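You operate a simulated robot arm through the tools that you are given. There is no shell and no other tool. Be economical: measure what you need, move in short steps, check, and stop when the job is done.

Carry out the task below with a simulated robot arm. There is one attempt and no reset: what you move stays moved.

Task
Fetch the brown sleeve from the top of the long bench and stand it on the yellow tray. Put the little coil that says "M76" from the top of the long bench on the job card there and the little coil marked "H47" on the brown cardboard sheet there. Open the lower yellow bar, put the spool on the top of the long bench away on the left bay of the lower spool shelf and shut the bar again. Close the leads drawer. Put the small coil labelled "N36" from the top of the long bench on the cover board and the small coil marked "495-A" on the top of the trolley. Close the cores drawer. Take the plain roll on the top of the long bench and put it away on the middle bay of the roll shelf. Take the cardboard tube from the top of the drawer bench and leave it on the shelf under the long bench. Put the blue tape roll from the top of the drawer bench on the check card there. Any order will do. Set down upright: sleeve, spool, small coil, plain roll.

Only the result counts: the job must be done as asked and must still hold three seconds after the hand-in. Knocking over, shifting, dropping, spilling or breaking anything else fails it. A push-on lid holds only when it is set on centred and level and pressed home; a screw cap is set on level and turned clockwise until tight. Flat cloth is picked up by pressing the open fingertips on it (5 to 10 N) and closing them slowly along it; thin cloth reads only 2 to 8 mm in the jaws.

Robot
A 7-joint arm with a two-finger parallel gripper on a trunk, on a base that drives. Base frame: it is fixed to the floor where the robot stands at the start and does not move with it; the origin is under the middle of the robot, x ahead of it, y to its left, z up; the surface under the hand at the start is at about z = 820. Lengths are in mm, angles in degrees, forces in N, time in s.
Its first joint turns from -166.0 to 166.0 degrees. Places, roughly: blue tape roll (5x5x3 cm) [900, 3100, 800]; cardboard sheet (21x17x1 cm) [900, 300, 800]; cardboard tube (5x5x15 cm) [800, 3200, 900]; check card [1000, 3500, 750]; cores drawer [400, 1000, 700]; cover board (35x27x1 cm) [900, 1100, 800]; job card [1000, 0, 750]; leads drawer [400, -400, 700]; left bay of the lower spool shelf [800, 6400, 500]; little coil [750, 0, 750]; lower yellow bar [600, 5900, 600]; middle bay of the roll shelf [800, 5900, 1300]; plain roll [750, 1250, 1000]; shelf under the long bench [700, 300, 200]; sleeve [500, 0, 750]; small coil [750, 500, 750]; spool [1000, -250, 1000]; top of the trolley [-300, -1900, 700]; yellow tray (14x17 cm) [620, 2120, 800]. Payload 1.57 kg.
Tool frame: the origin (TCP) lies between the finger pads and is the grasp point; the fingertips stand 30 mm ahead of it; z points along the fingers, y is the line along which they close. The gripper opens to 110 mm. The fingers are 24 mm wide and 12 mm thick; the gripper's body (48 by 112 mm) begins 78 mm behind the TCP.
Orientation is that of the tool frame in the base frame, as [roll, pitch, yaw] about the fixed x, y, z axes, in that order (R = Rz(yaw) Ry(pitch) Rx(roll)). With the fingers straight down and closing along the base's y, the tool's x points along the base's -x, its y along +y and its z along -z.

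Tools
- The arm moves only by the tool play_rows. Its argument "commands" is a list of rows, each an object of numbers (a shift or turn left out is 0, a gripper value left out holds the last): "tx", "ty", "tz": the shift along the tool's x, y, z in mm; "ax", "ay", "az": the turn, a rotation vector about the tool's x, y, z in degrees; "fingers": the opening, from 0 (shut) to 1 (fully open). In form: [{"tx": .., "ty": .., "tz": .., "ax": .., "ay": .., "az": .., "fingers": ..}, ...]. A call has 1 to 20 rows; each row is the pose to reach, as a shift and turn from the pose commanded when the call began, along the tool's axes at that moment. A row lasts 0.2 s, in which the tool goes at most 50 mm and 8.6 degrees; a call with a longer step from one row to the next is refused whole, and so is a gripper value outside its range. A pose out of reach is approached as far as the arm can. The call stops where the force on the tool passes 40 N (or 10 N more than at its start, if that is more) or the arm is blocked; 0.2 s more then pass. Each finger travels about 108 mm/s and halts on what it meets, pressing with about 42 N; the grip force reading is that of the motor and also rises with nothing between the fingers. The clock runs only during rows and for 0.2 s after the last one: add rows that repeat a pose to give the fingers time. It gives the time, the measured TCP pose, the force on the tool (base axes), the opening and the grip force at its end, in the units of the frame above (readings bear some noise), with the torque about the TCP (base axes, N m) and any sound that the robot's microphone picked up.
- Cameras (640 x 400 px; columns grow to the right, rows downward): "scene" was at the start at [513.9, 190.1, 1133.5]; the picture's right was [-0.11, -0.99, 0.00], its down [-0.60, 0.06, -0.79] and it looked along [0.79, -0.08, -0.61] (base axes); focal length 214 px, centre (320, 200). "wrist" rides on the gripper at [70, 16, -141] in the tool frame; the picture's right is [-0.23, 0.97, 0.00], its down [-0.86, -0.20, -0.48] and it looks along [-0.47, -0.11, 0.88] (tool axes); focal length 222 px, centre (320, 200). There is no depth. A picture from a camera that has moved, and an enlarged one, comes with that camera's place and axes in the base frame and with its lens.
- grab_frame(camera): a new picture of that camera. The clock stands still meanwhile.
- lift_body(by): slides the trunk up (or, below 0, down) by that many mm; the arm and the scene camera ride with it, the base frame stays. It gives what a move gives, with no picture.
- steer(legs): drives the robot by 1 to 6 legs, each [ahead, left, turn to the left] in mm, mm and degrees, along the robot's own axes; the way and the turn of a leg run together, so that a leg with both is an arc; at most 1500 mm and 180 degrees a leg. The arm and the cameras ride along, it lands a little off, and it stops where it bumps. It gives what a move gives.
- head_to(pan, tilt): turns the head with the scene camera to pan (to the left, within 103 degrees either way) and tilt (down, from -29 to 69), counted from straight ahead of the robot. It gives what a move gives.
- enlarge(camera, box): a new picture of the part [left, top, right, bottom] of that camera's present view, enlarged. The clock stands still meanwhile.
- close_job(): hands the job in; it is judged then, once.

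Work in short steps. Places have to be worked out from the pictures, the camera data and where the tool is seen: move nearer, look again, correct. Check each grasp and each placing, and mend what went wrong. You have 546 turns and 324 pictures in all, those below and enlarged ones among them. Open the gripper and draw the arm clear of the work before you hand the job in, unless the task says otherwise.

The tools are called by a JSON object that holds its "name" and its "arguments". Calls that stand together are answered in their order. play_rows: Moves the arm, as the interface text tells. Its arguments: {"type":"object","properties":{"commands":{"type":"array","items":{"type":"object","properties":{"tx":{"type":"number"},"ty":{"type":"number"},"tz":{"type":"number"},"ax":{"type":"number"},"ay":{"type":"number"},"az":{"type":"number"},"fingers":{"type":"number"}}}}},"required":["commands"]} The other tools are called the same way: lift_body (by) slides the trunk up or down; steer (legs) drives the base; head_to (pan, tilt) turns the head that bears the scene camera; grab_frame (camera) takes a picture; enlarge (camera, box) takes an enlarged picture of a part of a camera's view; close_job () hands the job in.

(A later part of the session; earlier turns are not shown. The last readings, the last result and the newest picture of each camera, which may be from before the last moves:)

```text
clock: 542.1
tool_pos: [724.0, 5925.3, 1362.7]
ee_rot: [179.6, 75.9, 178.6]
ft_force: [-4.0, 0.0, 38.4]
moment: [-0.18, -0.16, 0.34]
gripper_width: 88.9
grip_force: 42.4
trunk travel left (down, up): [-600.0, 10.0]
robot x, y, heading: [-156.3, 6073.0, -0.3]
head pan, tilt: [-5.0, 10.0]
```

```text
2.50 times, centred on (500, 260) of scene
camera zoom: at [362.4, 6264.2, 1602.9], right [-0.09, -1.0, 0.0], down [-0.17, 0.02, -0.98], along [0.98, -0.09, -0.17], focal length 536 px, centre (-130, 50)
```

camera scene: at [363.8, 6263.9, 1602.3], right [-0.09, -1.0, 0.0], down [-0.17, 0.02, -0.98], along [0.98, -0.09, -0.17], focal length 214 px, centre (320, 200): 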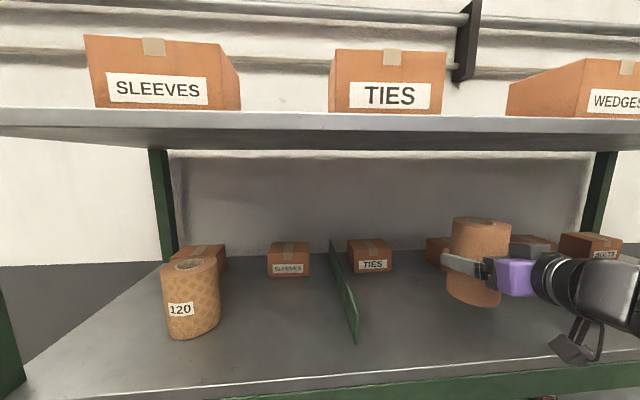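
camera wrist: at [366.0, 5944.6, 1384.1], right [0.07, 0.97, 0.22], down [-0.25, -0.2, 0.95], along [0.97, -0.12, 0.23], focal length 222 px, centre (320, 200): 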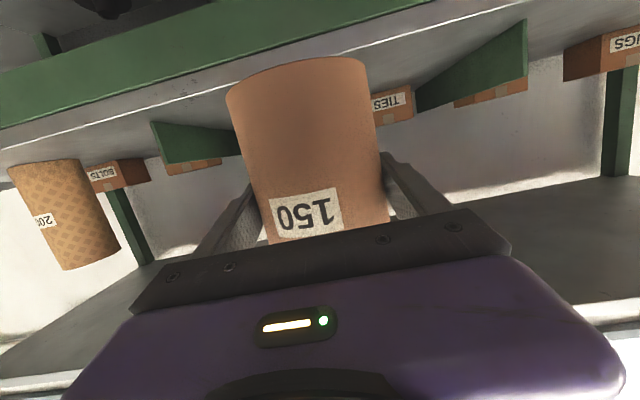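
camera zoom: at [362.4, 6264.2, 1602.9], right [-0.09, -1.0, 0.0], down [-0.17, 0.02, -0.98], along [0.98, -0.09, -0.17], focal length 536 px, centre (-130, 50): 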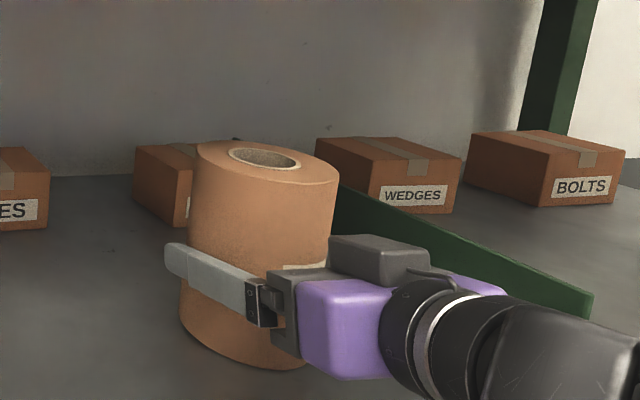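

Seated on the shelf. Ease, open, and retreat straight back.

{"name": "play_rows", "arguments": {"commands": [{"tx": -1.5}, {"tx": -1.5, "fingers": 0.9}, {"tx": -1.5, "fingers": 1}, {"tx": -1.5, "fingers": 1}, {"tx": 2.5, "tz": -15}, {"tx": 8, "tz": -38}, {"tx": 14, "tz": -62}, {"tx": 21, "tz": -87}, {"tx": 28, "tz": -115}, {"tx": 28, "tz": -115}]}}

{"name": "steer", "arguments": {"legs": [[-300, 0, 0]]}}

{"name": "grab_frame", "arguments": {"camera": "scene"}}

```text
clock: 544.3
tool_pos: [622.8, 5914.4, 1358.8]
ee_rot: [179.1, 75.4, 178.4]
ft_force: [-0.1, -0.7, 0.7]
moment: [0.01, -0.01, 0.0]
gripper_width: 109.7
grip_force: 0.1
out of reach, approached as far as the arm can: row 9, 10
trunk travel left (down, up): [-600.0, 10.0]
robot x, y, heading: [-154.8, 6074.8, -0.3]
head pan, tilt: [-5.0, 10.0]
```

```text
clock: 546.3
tool_pos: [325.2, 5912.4, 1359.0]
ee_rot: [179.1, 75.4, 178.0]
ft_force: [0.6, 0.3, 0.7]
moment: [0.01, 0.01, 0.0]
gripper_width: 110.0
grip_force: 0.0
trunk travel left (down, up): [-600.0, 10.0]
robot x, y, heading: [-453.6, 6077.7, -0.3]
head pan, tilt: [-5.0, 10.0]
```

```text
145 pictures are left
camera scene: at [67.7, 6263.2, 1602.2], right [-0.1, -1.0, 0.0], down [-0.17, 0.02, -0.98], along [0.98, -0.09, -0.17], focal length 214 px, centre (320, 200)
```

scene: 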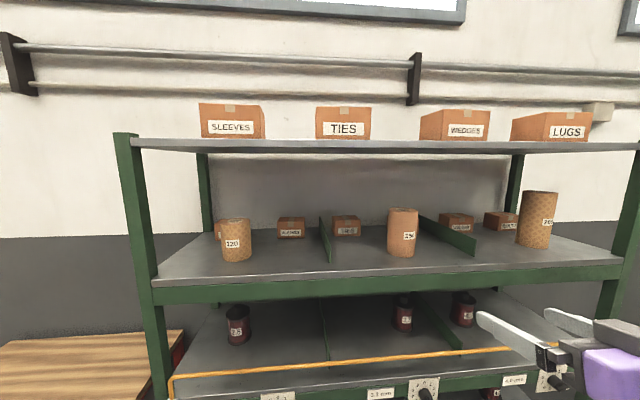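

Plain roll is on the middle bay. Now the spool: reset tilt to 60° and travel back to the long bench.

{"name": "play_rows", "arguments": {"commands": [{"ay": 5, "fingers": 0.9}, {"ay": 10}, {"ay": 15}, {"ay": 15}]}}

{"name": "steer", "arguments": {"legs": [[-190, 0, 0.3], [0, -1200, 0], [0, -1200, 0], [0, -1100, 0]]}}

```text
clock: 547.3
tool_pos: [325.8, 5912.3, 1359.7]
ee_rot: [179.5, 60.3, 178.5]
ft_force: [-0.2, -0.1, -0.3]
moment: [0.01, 0.01, -0.01]
gripper_width: 99.0
grip_force: 0.1
trunk travel left (down, up): [-600.0, 10.0]
robot x, y, heading: [-455.0, 6075.4, -0.4]
head pan, tilt: [-5.0, 10.0]
```

```text
clock: 565.4
tool_pos: [137.8, 2413.8, 1358.5]
ee_rot: [179.4, 60.5, 177.5]
ft_force: [-0.3, -0.5, 0.2]
moment: [0.01, 0.02, 0.0]
gripper_width: 99.1
grip_force: 0.0
trunk travel left (down, up): [-600.0, 10.0]
robot x, y, heading: [-638.6, 2591.2, -1.5]
head pan, tilt: [-5.0, 10.0]
```

Continue to the long bench in front of the spool.

{"name": "steer", "arguments": {"legs": [[470, 0, 1.5], [0, -1330, 0], [0, -1330, 0]]}}

{"name": "head_to", "arguments": {"pan": -15, "tilt": 45}}

{"name": "grab_frame", "arguments": {"camera": "scene"}}

```text
clock: 580.7
tool_pos: [635.9, -205.9, 1360.4]
ee_rot: [179.5, 60.4, -179.2]
ft_force: [0.7, 0.4, 0.4]
moment: [-0.01, 0.01, 0.04]
gripper_width: 99.0
grip_force: 0.0
trunk travel left (down, up): [-600.0, 10.0]
robot x, y, heading: [-149.9, -72.2, 1.9]
head pan, tilt: [-5.0, 10.0]
```

```text
clock: 581.7
tool_pos: [635.2, -205.6, 1358.4]
ee_rot: [179.6, 60.4, -179.3]
ft_force: [0.7, -0.8, 0.3]
moment: [-0.04, -0.02, -0.02]
gripper_width: 98.7
grip_force: 0.0
trunk travel left (down, up): [-600.0, 10.0]
robot x, y, heading: [-145.9, -69.7, 1.7]
head pan, tilt: [-15.0, 45.0]
```

```text
144 pictures are left
camera scene: at [350.8, 120.2, 1547.4], right [-0.23, -0.97, 0.0], down [-0.69, 0.16, -0.71], along [0.69, -0.16, -0.71], focal length 214 px, centre (320, 200)
```

scene: 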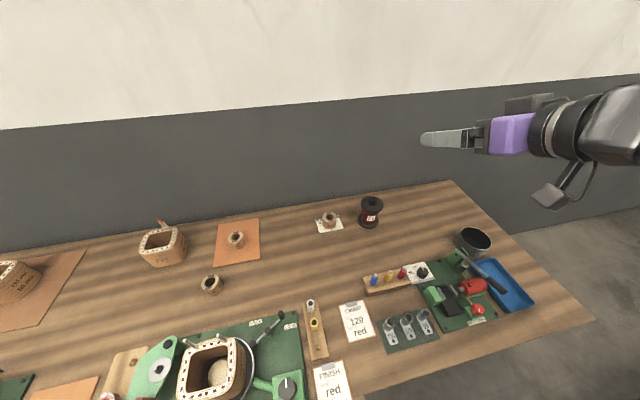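

Lower the trunk 330 and get a closer look at the spool from both cameras.

{"name": "lift_body", "arguments": {"by": -330}}

{"name": "enlarge", "arguments": {"camera": "scene", "box": [300, 100, 460, 240]}}

{"name": "grab_frame", "arguments": {"camera": "wrist"}}

```text
clock: 585.0
tool_pos: [636.3, -206.4, 1029.7]
ee_rot: [179.6, 60.4, -179.3]
ft_force: [-0.2, 0.1, 0.3]
moment: [0.01, 0.0, -0.03]
gripper_width: 99.1
grip_force: 0.2
trunk travel left (down, up): [-270.0, 340.0]
robot x, y, heading: [-149.5, -74.6, 1.6]
head pan, tilt: [-15.0, 45.0]
```

```text
2.86 times, centred on (380, 170) of scene
camera zoom: at [350.8, 120.2, 1217.4], right [-0.23, -0.97, 0.0], down [-0.69, 0.16, -0.71], along [0.69, -0.16, -0.71], focal length 613 px, centre (149, 286)
```

zoom: 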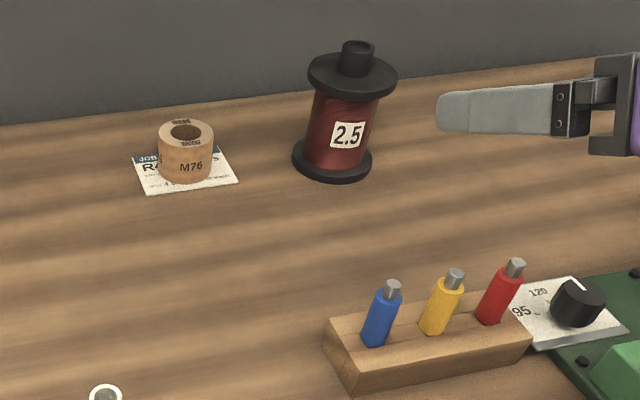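

```text
142 pictures are left
camera wrist: at [478.0, -193.2, 1039.3], right [0.09, 0.98, 0.2], down [0.01, -0.2, 0.98], along [1.0, -0.09, -0.03], focal length 222 px, centre (320, 200)
```

wrist: 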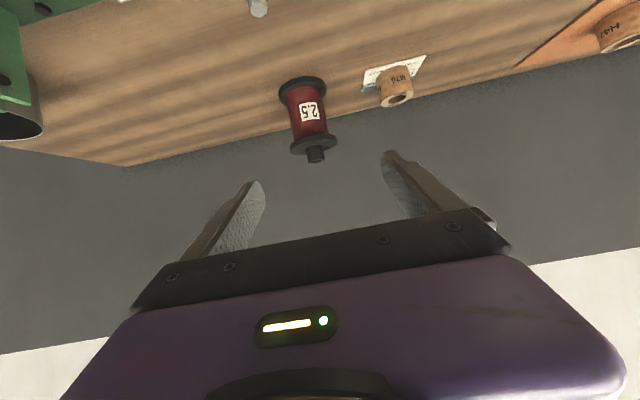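

Spool: axis (880,-215), flanges Ø90 (z 820–832 and 915–928), drum ~68, knob to 960. I'll come down over it with the 60° tool, fingers fully open, gripping the drum at z≈873. Drive forward 140 first.

{"name": "steer", "arguments": {"legs": [[140, 0, -1.5]]}}

{"name": "play_rows", "arguments": {"commands": [{"tx": 0, "fingers": 1}, {"tx": 0, "fingers": 1}]}}

{"name": "grab_frame", "arguments": {"camera": "wrist"}}

```text
clock: 586.3
tool_pos: [773.1, -225.2, 1028.5]
ee_rot: [179.6, 60.4, 179.3]
ft_force: [-0.3, -0.7, -0.1]
moment: [-0.02, 0.05, 0.0]
gripper_width: 98.9
grip_force: 0.0
trunk travel left (down, up): [-270.0, 340.0]
robot x, y, heading: [-10.4, -74.1, 0.2]
head pan, tilt: [-15.0, 45.0]
```

```text
clock: 586.9
tool_pos: [773.1, -224.2, 1029.1]
ee_rot: [179.6, 60.4, 179.3]
ft_force: [0.5, 0.4, 0.3]
moment: [0.01, -0.01, 0.04]
gripper_width: 110.1
grip_force: 0.0
trunk travel left (down, up): [-270.0, 340.0]
robot x, y, heading: [-11.3, -70.2, 0.2]
head pan, tilt: [-15.0, 45.0]
```

```text
141 pictures are left
camera wrist: at [615.2, -206.8, 1039.3], right [0.12, 0.97, 0.2], down [0.01, -0.2, 0.98], along [0.99, -0.11, -0.03], focal length 222 px, centre (320, 200)
```

wrist: 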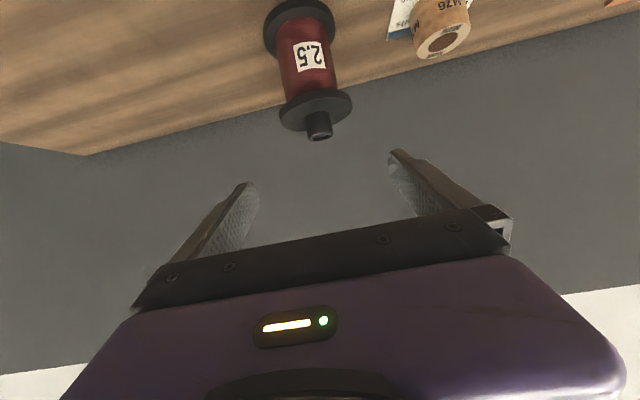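

Spool axis refined to (877,-218). Move over it at z≈990 and check alignment.

{"name": "play_rows", "arguments": {"commands": [{"tx": -6, "ty": 2, "tz": 36}, {"tx": -12, "ty": 5, "tz": 73}, {"tx": -17.4, "ty": 7, "tz": 110}, {"tx": -17.4, "ty": 7, "tz": 110}]}}

{"name": "grab_frame", "arguments": {"camera": "wrist"}}

{"name": "enlarge", "arguments": {"camera": "scene", "box": [300, 80, 460, 240]}}

```text
clock: 587.9
tool_pos: [877.4, -217.4, 990.6]
ee_rot: [179.5, 60.4, 179.3]
ft_force: [-0.1, -0.8, -0.9]
moment: [0.02, 0.03, 0.02]
gripper_width: 110.2
grip_force: 0.1
trunk travel left (down, up): [-270.0, 340.0]
robot x, y, heading: [-8.3, -71.0, 0.4]
head pan, tilt: [-15.0, 45.0]
```

```text
140 pictures are left
camera wrist: at [720.4, -201.2, 1000.3], right [0.12, 0.97, 0.2], down [0.01, -0.2, 0.98], along [0.99, -0.11, -0.03], focal length 222 px, centre (320, 200)
```

wrist: 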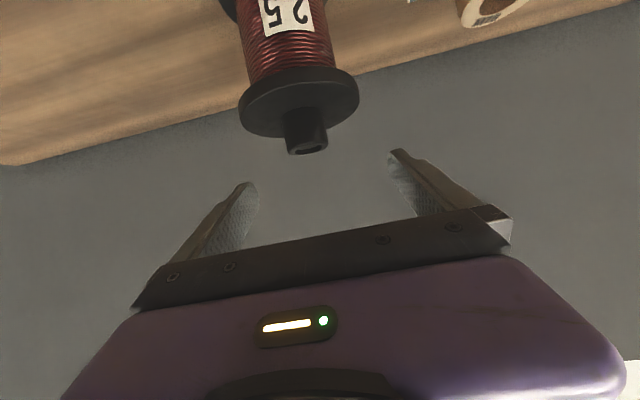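

```text
2.50 times, centred on (380, 160) of scene
camera zoom: at [496.0, 109.8, 1217.4], right [-0.25, -0.97, 0.0], down [-0.68, 0.18, -0.71], along [0.68, -0.18, -0.71], focal length 536 px, centre (170, 300)
```

zoom: 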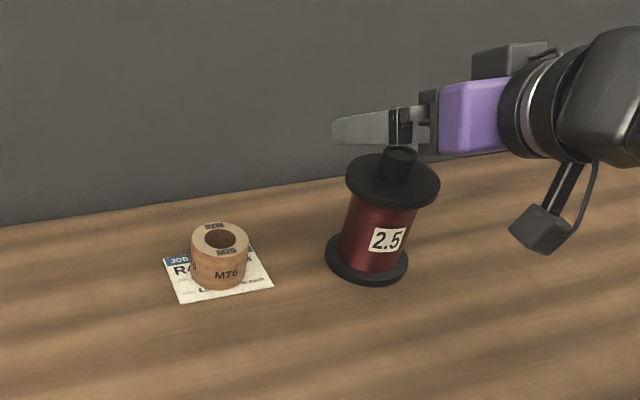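

Aligned (spool axis ≈(880,-219.5)). Descend 117 straight down in small steps.

{"name": "play_rows", "arguments": {"commands": [{"ty": -2, "tz": 2, "tx": -1}, {"tx": 21, "tz": 14, "ty": -2}, {"tx": 43, "tz": 27, "ty": -2}, {"tx": 62, "tz": 38, "ty": -2}, {"tx": 78, "tz": 47, "ty": -2}, {"tx": 91, "tz": 54, "ty": -2}, {"tx": 101, "tz": 60, "ty": -2}, {"tx": 101, "tz": 60, "ty": -2}]}}

{"name": "grab_frame", "arguments": {"camera": "wrist"}}

{"name": "enlarge", "arguments": {"camera": "scene", "box": [300, 80, 460, 240]}}

```text
clock: 589.7
tool_pos: [879.9, -219.8, 872.2]
ee_rot: [179.5, 60.4, 179.4]
ft_force: [-0.8, -0.5, -0.4]
moment: [0.01, 0.02, 0.0]
gripper_width: 110.2
grip_force: 0.1
trunk travel left (down, up): [-270.0, 340.0]
robot x, y, heading: [-12.9, -70.1, 0.4]
head pan, tilt: [-15.0, 45.0]
```

```text
138 pictures are left
camera wrist: at [722.1, -202.3, 882.5], right [0.12, 0.97, 0.2], down [0.01, -0.2, 0.98], along [0.99, -0.11, -0.03], focal length 222 px, centre (320, 200)
```

wrist: 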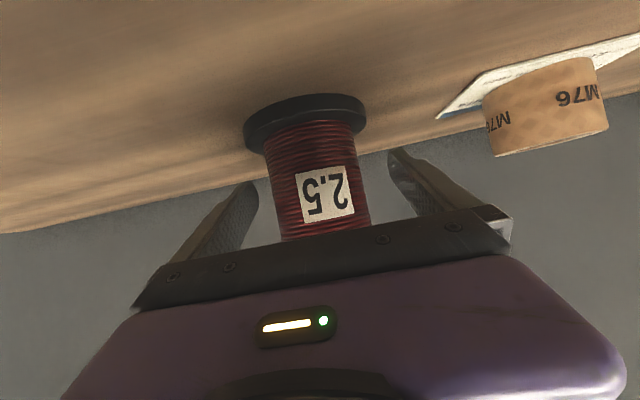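

```text
2.50 times, centred on (380, 160) of scene
camera zoom: at [496.0, 109.8, 1217.3], right [-0.25, -0.97, 0.0], down [-0.68, 0.18, -0.71], along [0.68, -0.18, -0.71], focal length 536 px, centre (170, 300)
```

zoom: 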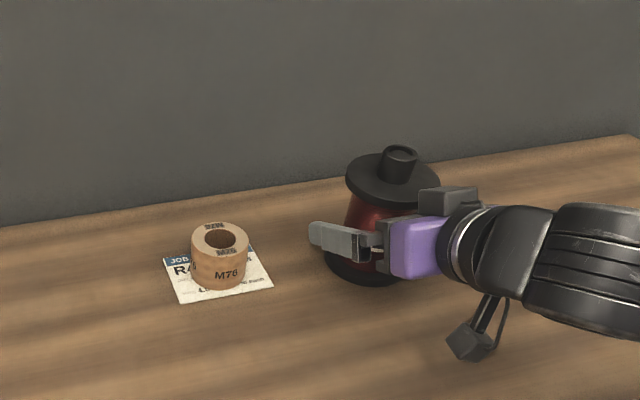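

Well placed between the flanges. Close and lift with the trunk.

{"name": "play_rows", "arguments": {"commands": [{"fingers": 0}, {"fingers": 0}, {"fingers": 0}, {"fingers": 0}, {"fingers": 0}, {"fingers": 0}]}}

{"name": "lift_body", "arguments": {"by": 40}}

{"name": "enlarge", "arguments": {"camera": "scene", "box": [300, 80, 460, 240]}}

```text
clock: 591.1
tool_pos: [879.5, -219.8, 873.0]
ee_rot: [179.5, 60.3, 179.3]
ft_force: [0.4, -1.6, -0.5]
moment: [-0.22, 0.0, -0.01]
gripper_width: 65.7
grip_force: 42.5
trunk travel left (down, up): [-270.0, 340.0]
robot x, y, heading: [-9.7, -71.7, 0.3]
head pan, tilt: [-15.0, 45.0]
```

```text
clock: 591.9
tool_pos: [879.3, -219.1, 912.6]
ee_rot: [179.5, 60.4, 179.3]
ft_force: [0.1, 0.0, -2.9]
moment: [0.03, 0.03, 0.03]
gripper_width: 65.4
grip_force: 42.2
trunk travel left (down, up): [-310.0, 300.0]
robot x, y, heading: [-10.3, -65.8, 0.2]
head pan, tilt: [-15.0, 45.0]
```

```text
2.50 times, centred on (380, 160) of scene
camera zoom: at [496.1, 109.7, 1257.3], right [-0.25, -0.97, 0.0], down [-0.68, 0.18, -0.71], along [0.68, -0.18, -0.71], focal length 536 px, centre (170, 300)
```

zoom: 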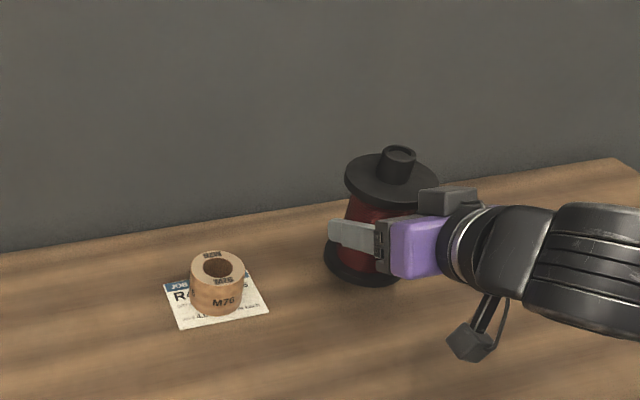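

Spool held. Raise fully and travel to the rack.

{"name": "lift_body", "arguments": {"by": 300}}

{"name": "steer", "arguments": {"legs": [[-165, 0, 0], [0, 1300, 0], [0, 1250, 0], [-450, 0, 0]]}}

```text
clock: 594.9
tool_pos: [879.5, -220.6, 1212.4]
ee_rot: [179.5, 60.4, 179.3]
ft_force: [0.3, -0.1, -4.1]
moment: [0.01, -0.01, -0.01]
gripper_width: 65.6
grip_force: 42.0
trunk travel left (down, up): [-610.0, 0.0]
robot x, y, heading: [-12.8, -71.4, 0.4]
head pan, tilt: [-15.0, 45.0]
```

```text
clock: 610.8
tool_pos: [245.6, 2327.4, 1213.3]
ee_rot: [179.6, 60.4, 178.5]
ft_force: [0.3, 0.3, -4.1]
moment: [0.0, 0.0, 0.0]
gripper_width: 65.1
grip_force: 41.8
trunk travel left (down, up): [-610.0, 0.0]
robot x, y, heading: [-642.6, 2480.0, -0.2]
head pan, tilt: [-15.0, 45.0]
```

{"name": "steer", "arguments": {"legs": [[-60, 0, 0.2], [0, 1350, 0], [0, 1350, 0], [0, 1300, 0]]}}

{"name": "head_to", "arguments": {"pan": 0, "tilt": 35}}

{"name": "grab_frame", "arguments": {"camera": "scene"}}

```text
clock: 630.4
tool_pos: [207.7, 6277.8, 1212.3]
ee_rot: [179.4, 60.4, 178.4]
ft_force: [-0.4, 0.6, -4.2]
moment: [0.01, 0.03, 0.0]
gripper_width: 65.3
grip_force: 42.0
trunk travel left (down, up): [-610.0, 0.0]
robot x, y, heading: [-680.8, 6443.8, -0.8]
head pan, tilt: [-15.0, 45.0]
```

```text
clock: 631.1
tool_pos: [206.4, 6277.7, 1212.7]
ee_rot: [179.6, 60.2, 178.4]
ft_force: [0.4, 0.3, -3.7]
moment: [0.01, 0.03, 0.01]
gripper_width: 65.1
grip_force: 41.9
trunk travel left (down, up): [-610.0, 0.0]
robot x, y, heading: [-682.9, 6440.3, -0.5]
head pan, tilt: [0.0, 35.0]
```

```text
135 pictures are left
camera scene: at [-162.5, 6634.1, 1572.1], right [-0.01, -1.0, 0.0], down [-0.57, 0.01, -0.82], along [0.82, -0.01, -0.57], focal length 214 px, centre (320, 200)
```

scene: 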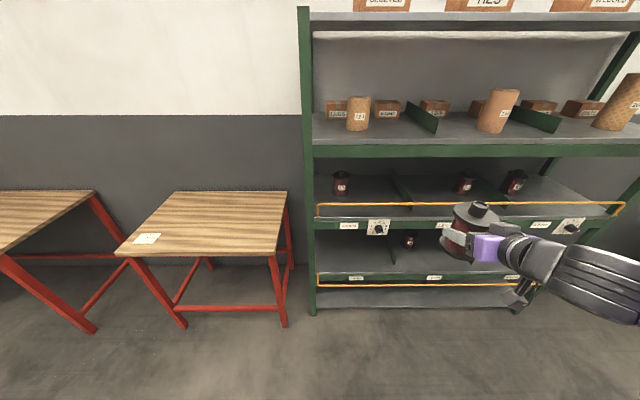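

The roll is fine. Lower the trunk fully here, then slide left so the spool lines up with the left bay.

{"name": "lift_body", "arguments": {"by": -400}}

{"name": "lift_body", "arguments": {"by": -210}}

{"name": "steer", "arguments": {"legs": [[0, 110, 0.5], [200, 0, 0]]}}

{"name": "head_to", "arguments": {"pan": -10, "tilt": 30}}

{"name": "grab_frame", "arguments": {"camera": "scene"}}

{"name": "grab_frame", "arguments": {"camera": "wrist"}}

```text
clock: 635.0
tool_pos: [205.7, 6277.6, 812.9]
ee_rot: [179.5, 60.3, 178.4]
ft_force: [0.2, 0.8, -3.6]
moment: [-0.01, -0.01, -0.02]
gripper_width: 65.4
grip_force: 41.8
trunk travel left (down, up): [-210.0, 400.0]
robot x, y, heading: [-680.8, 6441.1, -0.6]
head pan, tilt: [0.0, 35.0]
```

```text
clock: 637.2
tool_pos: [207.6, 6277.4, 602.4]
ee_rot: [179.5, 60.4, 178.4]
ft_force: [-0.3, 0.0, -3.6]
moment: [0.02, -0.04, -0.01]
gripper_width: 64.9
grip_force: 42.2
trunk travel left (down, up): [0.0, 610.0]
robot x, y, heading: [-678.1, 6440.5, -0.6]
head pan, tilt: [0.0, 35.0]
```

```text
clock: 639.6
tool_pos: [402.0, 6392.8, 602.0]
ee_rot: [179.5, 60.3, 178.6]
ft_force: [0.3, -0.1, -3.6]
moment: [0.03, -0.02, -0.02]
gripper_width: 65.3
grip_force: 41.9
trunk travel left (down, up): [0.0, 610.0]
robot x, y, heading: [-489.7, 6547.7, -0.6]
head pan, tilt: [0.0, 35.0]
```

```text
clock: 640.3
tool_pos: [402.6, 6392.0, 602.3]
ee_rot: [179.6, 60.2, 178.6]
ft_force: [-0.2, 0.7, -4.1]
moment: [-0.03, 0.01, -0.01]
gripper_width: 65.2
grip_force: 41.9
trunk travel left (down, up): [0.0, 610.0]
robot x, y, heading: [-486.2, 6549.9, -0.3]
head pan, tilt: [-10.0, 30.0]
```

```text
134 pictures are left
camera scene: at [32.8, 6731.3, 969.9], right [-0.18, -0.98, 0.0], down [-0.49, 0.09, -0.87], along [0.85, -0.16, -0.5], focal length 214 px, centre (320, 200)
```

scene: 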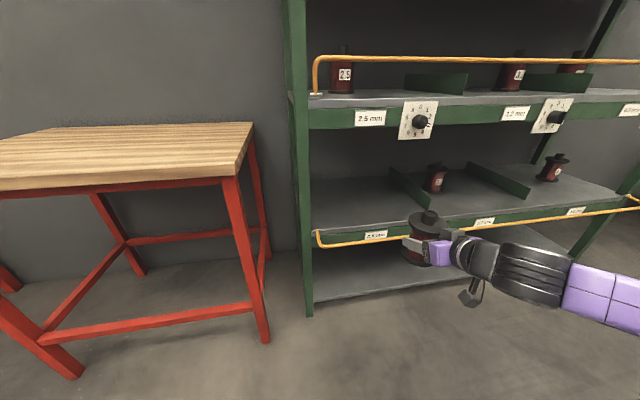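

```text
133 pictures are left
camera wrist: at [244.4, 6411.2, 612.4], right [0.13, 0.97, 0.2], down [0.0, -0.2, 0.98], along [0.99, -0.13, -0.03], focal length 222 px, centre (320, 200)
```

wrist: 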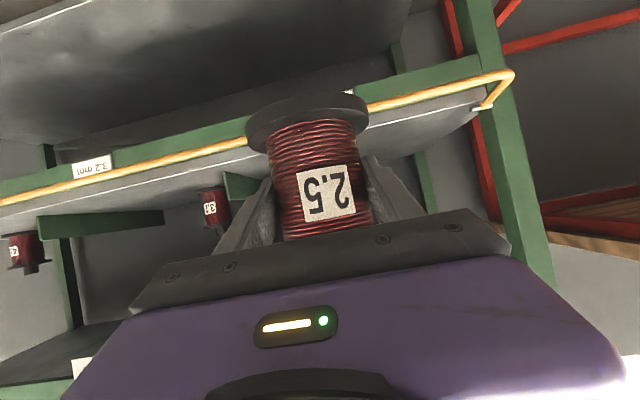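

The open bar lies flat outward at z≈506, and the spool bottom (549) clears it. Drive in 295.

{"name": "steer", "arguments": {"legs": [[150, 0, 0], [145, 0, 0]]}}

{"name": "grab_frame", "arguments": {"camera": "scene"}}

{"name": "grab_frame", "arguments": {"camera": "wrist"}}

```text
clock: 642.6
tool_pos: [692.4, 6392.7, 601.7]
ee_rot: [179.5, 60.3, 178.8]
ft_force: [-0.5, 0.1, -4.3]
moment: [-0.01, -0.01, 0.01]
gripper_width: 65.2
grip_force: 41.5
trunk travel left (down, up): [0.0, 610.0]
robot x, y, heading: [-190.5, 6548.9, -0.5]
head pan, tilt: [-10.0, 30.0]
```

```text
132 pictures are left
camera scene: at [323.7, 6730.8, 969.9], right [-0.18, -0.98, 0.0], down [-0.49, 0.09, -0.87], along [0.85, -0.15, -0.5], focal length 214 px, centre (320, 200)
```

scene: 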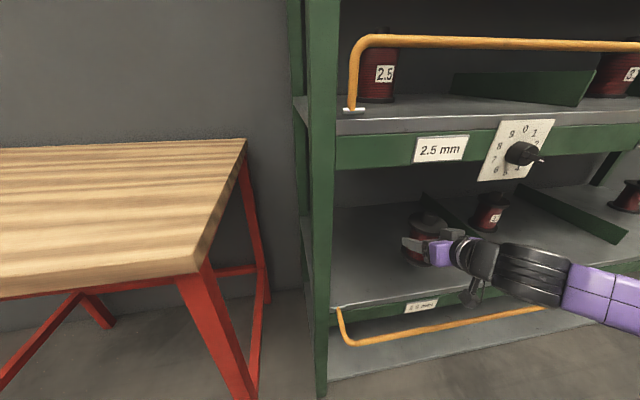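

```text
131 pictures are left
camera wrist: at [536.2, 6411.3, 612.4], right [0.13, 0.97, 0.2], down [0.0, -0.2, 0.98], along [0.99, -0.12, -0.03], focal length 222 px, centre (320, 200)
```

wrist: 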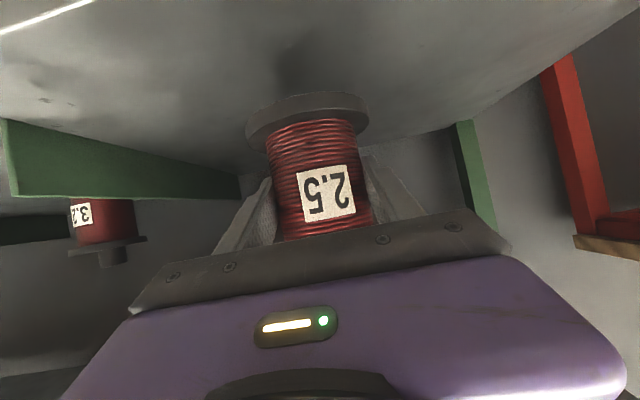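

In the left bay. Lower slowly to the shelf.

{"name": "play_rows", "arguments": {"commands": [{"tx": 9, "tz": 5}, {"tx": 17, "tz": 10}, {"tx": 22, "tz": 12.5}, {"tx": 25, "tz": 14}, {"tx": 27, "tz": 15.3}, {"tx": 29, "tz": 16.5}, {"tx": 31, "tz": 17.6}, {"tx": 33, "tz": 18.7}, {"tx": 35, "tz": 19.9}, {"tx": 37, "tz": 21}, {"tx": 39, "tz": 22}]}}

{"name": "enlarge", "arguments": {"camera": "scene", "box": [320, 180, 560, 360]}}

```text
clock: 645.0
tool_pos: [694.5, 6393.5, 556.6]
ee_rot: [179.5, 60.2, 178.8]
ft_force: [-0.8, -0.7, -4.4]
moment: [0.03, 0.01, 0.0]
gripper_width: 65.5
grip_force: 41.8
trunk travel left (down, up): [0.0, 610.0]
robot x, y, heading: [-192.2, 6549.0, -0.5]
head pan, tilt: [-10.0, 30.0]
```

```text
2.22 times, centred on (440, 270) of scene
camera zoom: at [323.7, 6730.8, 969.9], right [-0.18, -0.98, 0.0], down [-0.49, 0.09, -0.87], along [0.85, -0.15, -0.5], focal length 477 px, centre (53, 44)
```

zoom: 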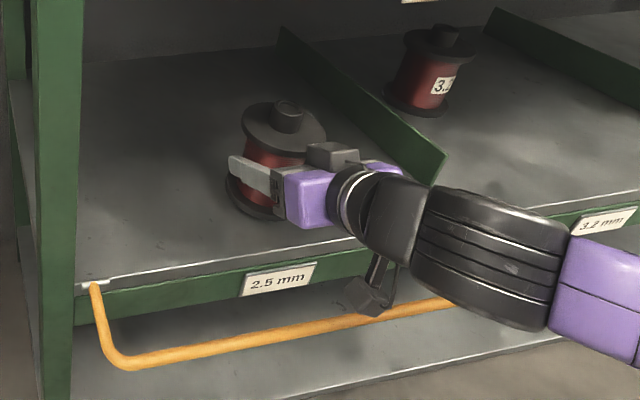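

Not seated yet; continue in 2 mm steps.

{"name": "play_rows", "arguments": {"commands": [{"tx": 1.7, "tz": 1}, {"tx": 3.5, "tz": 2}, {"tx": 5.2, "tz": 3}, {"tx": 7, "tz": 4}, {"tx": 8.7, "tz": 5}, {"tx": 10.4, "tz": 6}, {"tx": 12.2, "tz": 7}, {"tx": 14, "tz": 8}]}}

```text
clock: 646.8
tool_pos: [693.5, 6391.6, 545.2]
ee_rot: [179.5, 60.9, 178.8]
ft_force: [-0.1, 0.5, 34.3]
moment: [-0.41, -0.19, -0.04]
gripper_width: 65.1
grip_force: 41.9
trunk travel left (down, up): [0.0, 610.0]
robot x, y, heading: [-197.1, 6543.9, -0.0]
head pan, tilt: [-10.0, 30.0]
```

Seated (34 N). Ease, open fully, then withdraw along the tool axis (back and up).

{"name": "play_rows", "arguments": {"commands": [{"tx": -2.5, "tz": -1.5}, {"tx": -2.5, "tz": -1.5, "fingers": 0.8}, {"tx": -2.5, "tz": -1.5, "fingers": 1}, {"tx": -2.5, "tz": -1.5, "fingers": 1}, {"tx": -2.5, "tz": -1.5, "fingers": 1}, {"tx": -3, "tz": -15}, {"tx": -4, "tz": -40}, {"tx": -5, "tz": -70}, {"tx": -8, "tz": -100}, {"tx": -10, "tz": -130}, {"tx": -10, "tz": -130}]}}

{"name": "grab_frame", "arguments": {"camera": "scene"}}

{"name": "grab_frame", "arguments": {"camera": "wrist"}}

```text
clock: 649.2
tool_pos: [587.3, 6396.6, 615.0]
ee_rot: [179.5, 60.4, 178.7]
ft_force: [0.0, -0.1, 0.0]
moment: [0.01, 0.03, 0.0]
gripper_width: 110.1
grip_force: 0.0
trunk travel left (down, up): [0.0, 610.0]
robot x, y, heading: [-192.9, 6550.4, -0.1]
head pan, tilt: [-10.0, 30.0]
```

```text
129 pictures are left
camera scene: at [323.7, 6730.8, 969.9], right [-0.18, -0.98, 0.0], down [-0.49, 0.09, -0.87], along [0.85, -0.15, -0.5], focal length 214 px, centre (320, 200)
```

scene: 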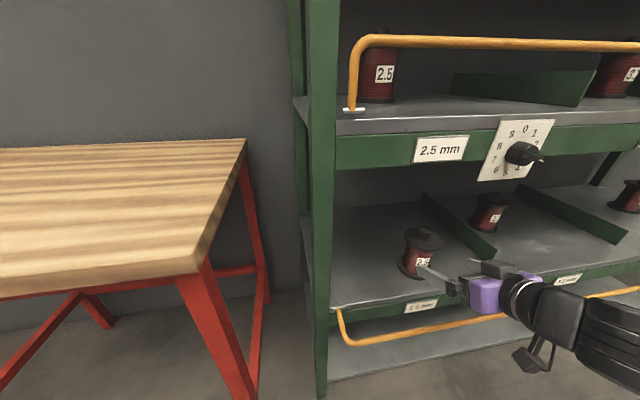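

```text
128 pictures are left
camera wrist: at [429.4, 6414.8, 625.0], right [0.13, 0.97, 0.2], down [0.0, -0.2, 0.98], along [0.99, -0.12, -0.03], focal length 222 px, centre (320, 200)
```

wrist: 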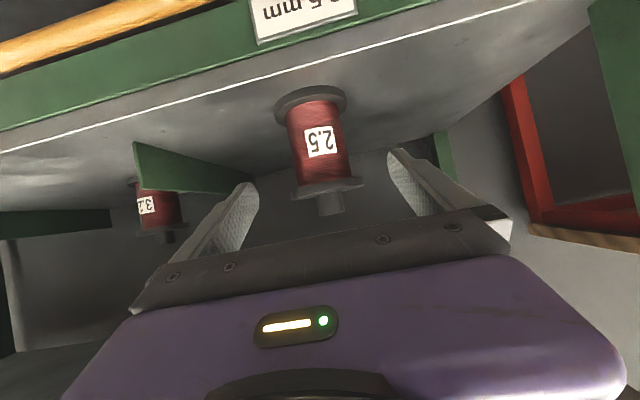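

Spool stands in the left bay. Now shut the bar: it lies outward at (≈520, z≈506), hinge ≈(597,512). I back off 120, close the fingers, and go under the rod at y≈6270.

{"name": "steer", "arguments": {"legs": [[-130, 0, 0]]}}

{"name": "play_rows", "arguments": {"commands": [{"ty": -30, "fingers": 0}, {"ty": -60}, {"ty": -90}, {"ty": -125}, {"ty": -125, "tx": 30, "tz": 17}, {"ty": -125, "tx": 60, "tz": 34}, {"ty": -125, "tx": 90, "tz": 51}, {"ty": -125, "tx": 113, "tz": 64}, {"ty": -125, "tx": 113, "tz": 64}]}}

{"name": "grab_frame", "arguments": {"camera": "wrist"}}

{"name": "enlarge", "arguments": {"camera": "scene", "box": [300, 160, 620, 400]}}

```text
clock: 650.5
tool_pos: [458.0, 6395.1, 615.6]
ee_rot: [179.5, 60.3, 178.6]
ft_force: [0.1, 0.2, 0.5]
moment: [0.02, 0.0, -0.05]
gripper_width: 109.9
grip_force: 0.1
trunk travel left (down, up): [0.0, 610.0]
robot x, y, heading: [-323.2, 6549.3, -0.3]
head pan, tilt: [-10.0, 30.0]
```

```text
clock: 652.5
tool_pos: [456.6, 6270.0, 485.8]
ee_rot: [179.6, 60.3, 178.7]
ft_force: [0.3, 0.1, -0.9]
moment: [0.02, -0.02, 0.02]
gripper_width: 0.2
grip_force: 21.2
trunk travel left (down, up): [0.0, 610.0]
robot x, y, heading: [-327.9, 6547.1, -0.4]
head pan, tilt: [-10.0, 30.0]
```

```text
127 pictures are left
camera wrist: at [298.0, 6288.8, 496.2], right [0.13, 0.97, 0.2], down [0.0, -0.2, 0.98], along [0.99, -0.12, -0.03], focal length 222 px, centre (320, 200)
```

wrist: 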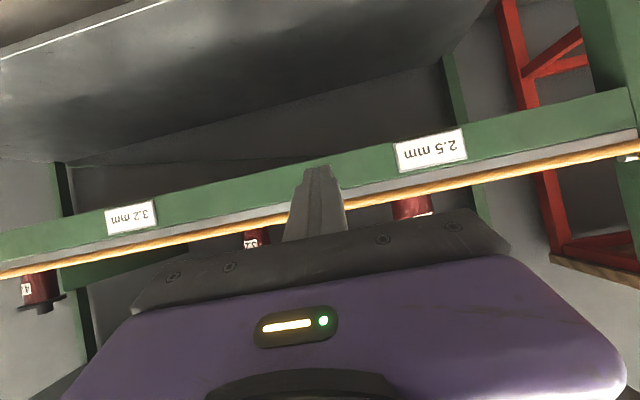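

```text
1.67 times, centred on (460, 280) of scene
camera zoom: at [194.0, 6730.6, 970.0], right [-0.18, -0.98, 0.0], down [-0.49, 0.09, -0.87], along [0.85, -0.16, -0.5], focal length 358 px, centre (87, 67)
```

zoom: 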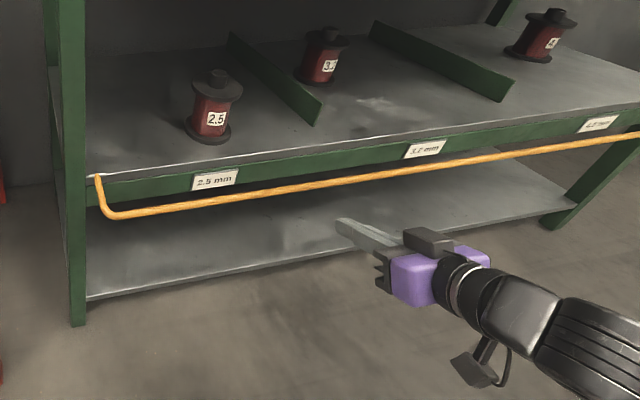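

Rod height ≈500. Lower 12, then advance 62 so the fingers pass under the rod.

{"name": "play_rows", "arguments": {"commands": [{"tx": 10.4, "tz": 6}, {"tx": 0.5, "tz": 23.5}, {"tx": -9.5, "tz": 41}, {"tx": -20, "tz": 60}, {"tx": -20, "tz": 60}]}}

{"name": "enlarge", "arguments": {"camera": "scene", "box": [300, 160, 620, 400]}}

{"name": "grab_frame", "arguments": {"camera": "wrist"}}

```text
clock: 653.7
tool_pos: [518.2, 6269.6, 473.9]
ee_rot: [179.5, 60.3, 178.6]
ft_force: [-0.6, -0.5, -0.1]
moment: [0.01, 0.0, 0.0]
gripper_width: 0.1
grip_force: 21.6
trunk travel left (down, up): [0.0, 610.0]
robot x, y, heading: [-323.9, 6552.3, -0.4]
head pan, tilt: [-10.0, 30.0]
```

```text
1.67 times, centred on (460, 280) of scene
camera zoom: at [194.0, 6730.6, 969.9], right [-0.18, -0.98, 0.0], down [-0.49, 0.09, -0.87], along [0.85, -0.16, -0.5], focal length 358 px, centre (87, 67)
```

zoom: 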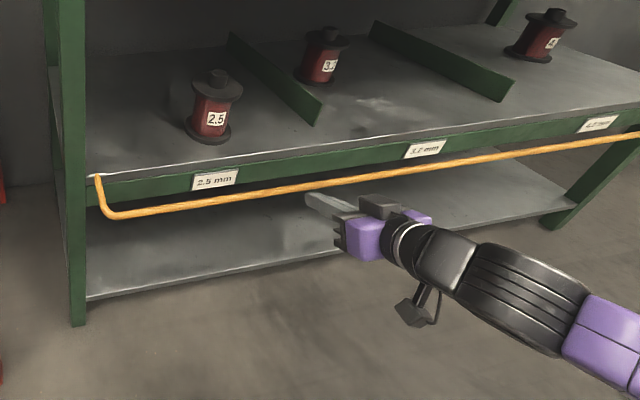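

```text
124 pictures are left
camera wrist: at [360.5, 6288.8, 484.4], right [0.13, 0.97, 0.2], down [0.0, -0.2, 0.98], along [0.99, -0.12, -0.03], focal length 222 px, centre (320, 200)
```

wrist: 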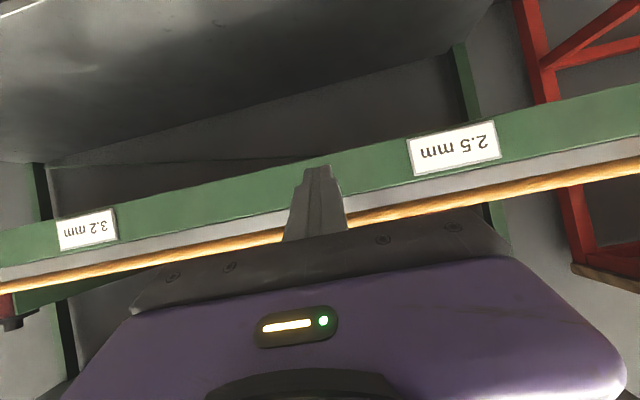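

Fingers are under the rod. Lift along the hinge arc.

{"name": "play_rows", "arguments": {"commands": [{"tx": -7, "tz": -4}, {"tx": -25.9, "tz": -11.2}, {"tx": -44, "tz": -13.5}, {"tx": -62, "tz": -12.2}, {"tx": -78.4, "tz": -7.8}, {"tx": -92.3, "tz": 0.5}, {"tx": -103.6, "tz": 10.2}, {"tx": -103.6, "tz": 10.2}]}}

{"name": "enlarge", "arguments": {"camera": "scene", "box": [300, 160, 620, 400]}}

{"name": "grab_frame", "arguments": {"camera": "wrist"}}

```text
clock: 655.5
tool_pos: [577.0, 6269.5, 559.4]
ee_rot: [179.5, 60.4, 178.6]
ft_force: [-1.1, 1.1, -0.8]
moment: [-0.02, -0.02, 0.04]
gripper_width: 0.1
grip_force: 21.3
trunk travel left (down, up): [0.0, 610.0]
robot x, y, heading: [-323.4, 6550.3, -0.5]
head pan, tilt: [-10.0, 30.0]
```

```text
1.67 times, centred on (460, 280) of scene
camera zoom: at [194.1, 6730.6, 969.9], right [-0.18, -0.98, 0.0], down [-0.49, 0.09, -0.87], along [0.85, -0.16, -0.5], focal length 358 px, centre (87, 67)
```

zoom: 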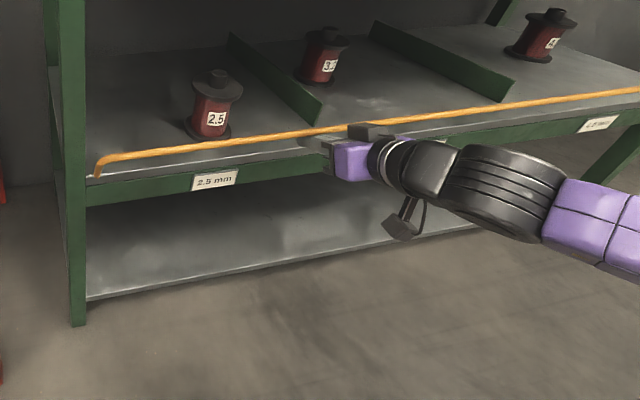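

```text
122 pictures are left
camera wrist: at [419.5, 6288.5, 568.9], right [0.13, 0.97, 0.2], down [0.0, -0.2, 0.98], along [0.99, -0.12, -0.03], focal length 222 px, centre (320, 200)
```

wrist: 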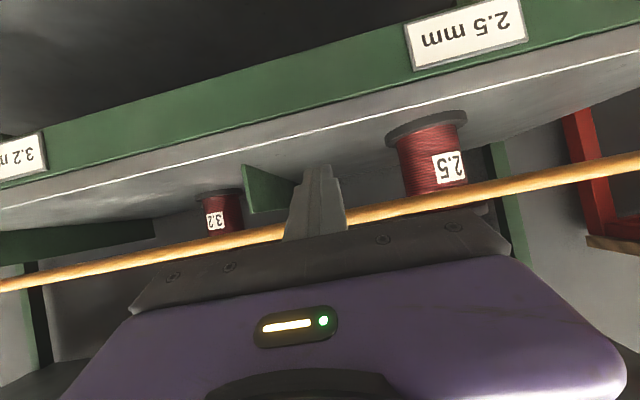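

Bar is nearly upright. Keep pushing inward to seat it.

{"name": "play_rows", "arguments": {"commands": [{"tx": -9.1, "tz": 12}, {"tx": -14.7, "tz": 23.9}, {"tx": -17.8, "tz": 31.3}, {"tx": -19.9, "tz": 37}, {"tx": -19.9, "tz": 37}]}}

{"name": "enlarge", "arguments": {"camera": "scene", "box": [300, 160, 620, 400]}}

{"name": "grab_frame", "arguments": {"camera": "wrist"}}

```text
clock: 656.7
tool_pos: [619.7, 6267.8, 557.8]
ee_rot: [179.5, 60.4, 178.6]
ft_force: [-0.5, 0.0, -0.6]
moment: [-0.03, 0.0, -0.01]
gripper_width: 0.0
grip_force: 20.8
trunk travel left (down, up): [0.0, 610.0]
robot x, y, heading: [-325.0, 6551.5, -0.3]
head pan, tilt: [-10.0, 30.0]
```

```text
1.67 times, centred on (460, 280) of scene
camera zoom: at [194.0, 6730.6, 969.9], right [-0.18, -0.98, 0.0], down [-0.49, 0.09, -0.87], along [0.85, -0.16, -0.5], focal length 358 px, centre (87, 67)
```

zoom: 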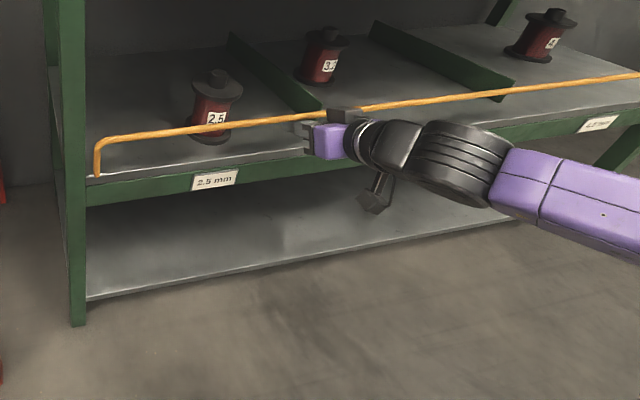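

```text
120 pictures are left
camera wrist: at [461.1, 6286.9, 567.5], right [0.13, 0.97, 0.2], down [0.0, -0.2, 0.98], along [0.99, -0.12, -0.03], focal length 222 px, centre (320, 200)
```

wrist: 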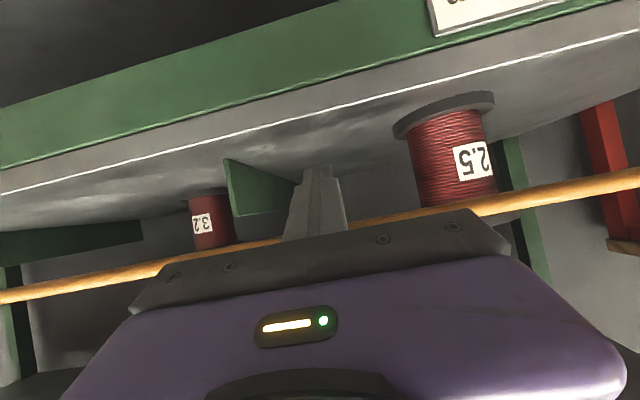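

Still no resistance; continue a little further.

{"name": "play_rows", "arguments": {"commands": [{"tx": -5.7, "tz": 6}, {"tx": -11.4, "tz": 12}, {"tx": -15.3, "tz": 18.9}, {"tx": -18, "tz": 26}]}}

{"name": "enlarge", "arguments": {"camera": "scene", "box": [300, 160, 620, 400]}}

```text
clock: 657.3
tool_pos: [631.3, 6267.5, 551.9]
ee_rot: [179.4, 59.5, 178.2]
ft_force: [0.1, -0.4, -4.0]
moment: [-0.05, -0.08, 0.01]
gripper_width: 0.2
grip_force: 21.4
trunk travel left (down, up): [0.0, 610.0]
robot x, y, heading: [-324.4, 6550.9, -0.3]
head pan, tilt: [-10.0, 30.0]
stopped in row 3: the force on the tool passed its limit at 44 N (the readings are from after the stop); the commanded pose is now the measured one
```

```text
1.67 times, centred on (460, 280) of scene
camera zoom: at [193.8, 6730.5, 970.0], right [-0.18, -0.98, 0.0], down [-0.49, 0.09, -0.87], along [0.85, -0.16, -0.5], focal length 358 px, centre (87, 67)
```

zoom: 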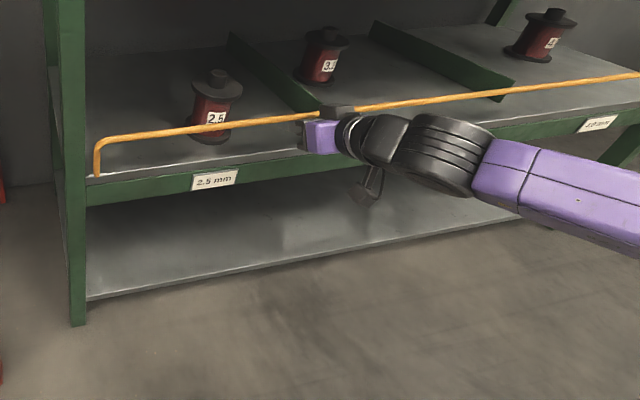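

44 N resistance: bar is at its stop. Lower slightly and withdraw along the tool axis; check it stays.

{"name": "play_rows", "arguments": {"commands": [{"tx": 4, "tz": -4}, {"tx": 8, "tz": -20}, {"tx": 10, "tz": -50}, {"tx": 10, "tz": -85}, {"tx": 10, "tz": -120}]}}

{"name": "steer", "arguments": {"legs": [[-250, 0, 0]]}}

{"name": "head_to", "arguments": {"pan": -10, "tilt": 25}}

{"name": "grab_frame", "arguments": {"camera": "scene"}}

```text
clock: 658.5
tool_pos: [522.9, 6267.4, 604.0]
ee_rot: [179.3, 59.6, 178.3]
ft_force: [0.6, -0.2, 0.2]
moment: [0.01, 0.02, 0.01]
gripper_width: 0.0
grip_force: 20.7
trunk travel left (down, up): [0.0, 610.0]
robot x, y, heading: [-323.9, 6548.1, -0.5]
head pan, tilt: [-10.0, 30.0]
```

```text
clock: 660.4
tool_pos: [264.0, 6268.3, 604.0]
ee_rot: [179.2, 59.6, 178.1]
ft_force: [-1.1, 0.1, -0.3]
moment: [0.01, 0.02, 0.0]
gripper_width: 0.1
grip_force: 21.5
trunk travel left (down, up): [0.0, 610.0]
robot x, y, heading: [-582.9, 6551.5, -0.5]
head pan, tilt: [-10.0, 30.0]
```

```text
clock: 661.0
tool_pos: [265.3, 6266.8, 603.7]
ee_rot: [179.3, 59.6, 178.1]
ft_force: [0.0, -0.5, 0.1]
moment: [0.01, -0.01, 0.0]
gripper_width: 0.0
grip_force: 21.6
trunk travel left (down, up): [0.0, 610.0]
robot x, y, heading: [-579.8, 6549.2, -0.5]
head pan, tilt: [-10.0, 25.0]
```

```text
118 pictures are left
camera scene: at [-61.6, 6730.7, 977.9], right [-0.18, -0.98, 0.0], down [-0.42, 0.08, -0.91], along [0.89, -0.17, -0.42], focal length 214 px, centre (320, 200)
```

scene: 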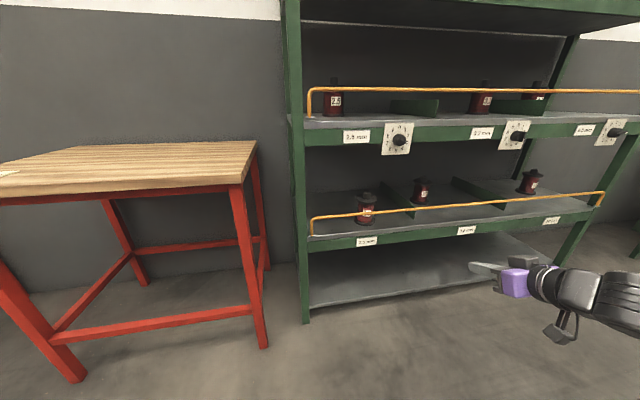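

The bar is shut and stays. Reviewing my notes, the force/moment when closing the cores drawer suggests the gripper body may have touched the slab edge, so I'll go back and re-push that drawer lower to be sure.

{"name": "lift_body", "arguments": {"by": 400}}

{"name": "lift_body", "arguments": {"by": 200}}

{"name": "steer", "arguments": {"legs": [[-100, 0, 0.5], [0, -1350, 0], [0, -1350, 0], [0, -1300, 0], [480, 0, 0]]}}

```text
clock: 664.9
tool_pos: [265.0, 6267.6, 1005.0]
ee_rot: [179.2, 59.6, 178.0]
ft_force: [0.5, 0.0, -0.3]
moment: [0.03, -0.04, 0.01]
gripper_width: 0.0
grip_force: 21.2
trunk travel left (down, up): [-400.0, 210.0]
robot x, y, heading: [-579.9, 6550.3, -0.4]
head pan, tilt: [-10.0, 25.0]
```

```text
clock: 667.0
tool_pos: [264.1, 6267.6, 1204.6]
ee_rot: [179.4, 59.6, 177.9]
ft_force: [0.5, 0.3, 0.4]
moment: [0.01, 0.01, -0.01]
gripper_width: 0.0
grip_force: 21.1
trunk travel left (down, up): [-600.0, 10.0]
robot x, y, heading: [-582.7, 6552.7, -0.5]
head pan, tilt: [-10.0, 25.0]
```

```text
clock: 689.3
tool_pos: [419.7, 2198.9, 1203.6]
ee_rot: [179.2, 59.7, 174.4]
ft_force: [-0.5, -0.4, 0.1]
moment: [0.02, -0.02, -0.02]
gripper_width: 0.1
grip_force: 21.4
trunk travel left (down, up): [-600.0, 10.0]
robot x, y, heading: [-404.7, 2537.9, -4.1]
head pan, tilt: [-10.0, 25.0]
```

{"name": "steer", "arguments": {"legs": [[0, 0, 4.1], [210, 0, 0], [0, -1000, 0], [0, -990, 0]]}}

{"name": "head_to", "arguments": {"pan": 40, "tilt": 45}}

{"name": "grab_frame", "arguments": {"camera": "scene"}}

```text
clock: 700.8
tool_pos: [648.2, 299.9, 1204.6]
ee_rot: [179.2, 59.6, 179.3]
ft_force: [0.3, 0.7, 0.2]
moment: [0.0, -0.03, -0.01]
gripper_width: 0.0
grip_force: 21.1
trunk travel left (down, up): [-600.0, 10.0]
robot x, y, heading: [-201.6, 565.3, 0.7]
head pan, tilt: [-10.0, 25.0]
```

```text
clock: 702.0
tool_pos: [648.0, 299.5, 1204.9]
ee_rot: [179.3, 59.6, 179.2]
ft_force: [-0.7, 0.8, 0.7]
moment: [0.01, 0.0, 0.02]
gripper_width: 0.0
grip_force: 21.7
trunk travel left (down, up): [-600.0, 10.0]
robot x, y, heading: [-203.6, 566.1, 0.6]
head pan, tilt: [40.0, 45.0]
```

```text
117 pictures are left
camera scene: at [282.9, 823.5, 1547.4], right [0.65, -0.76, 0.0], down [-0.54, -0.46, -0.71], along [0.54, 0.46, -0.71], focal length 214 px, centre (320, 200)
```

scene: 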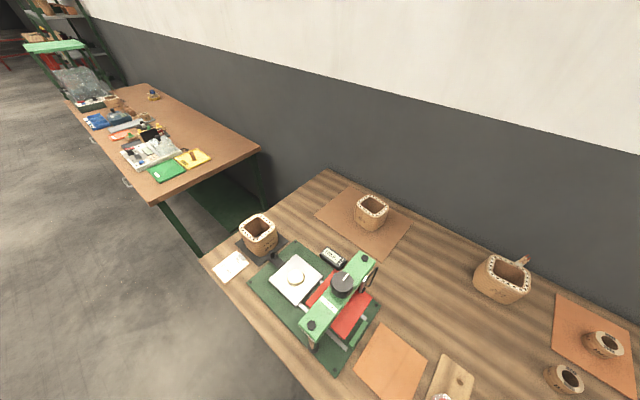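

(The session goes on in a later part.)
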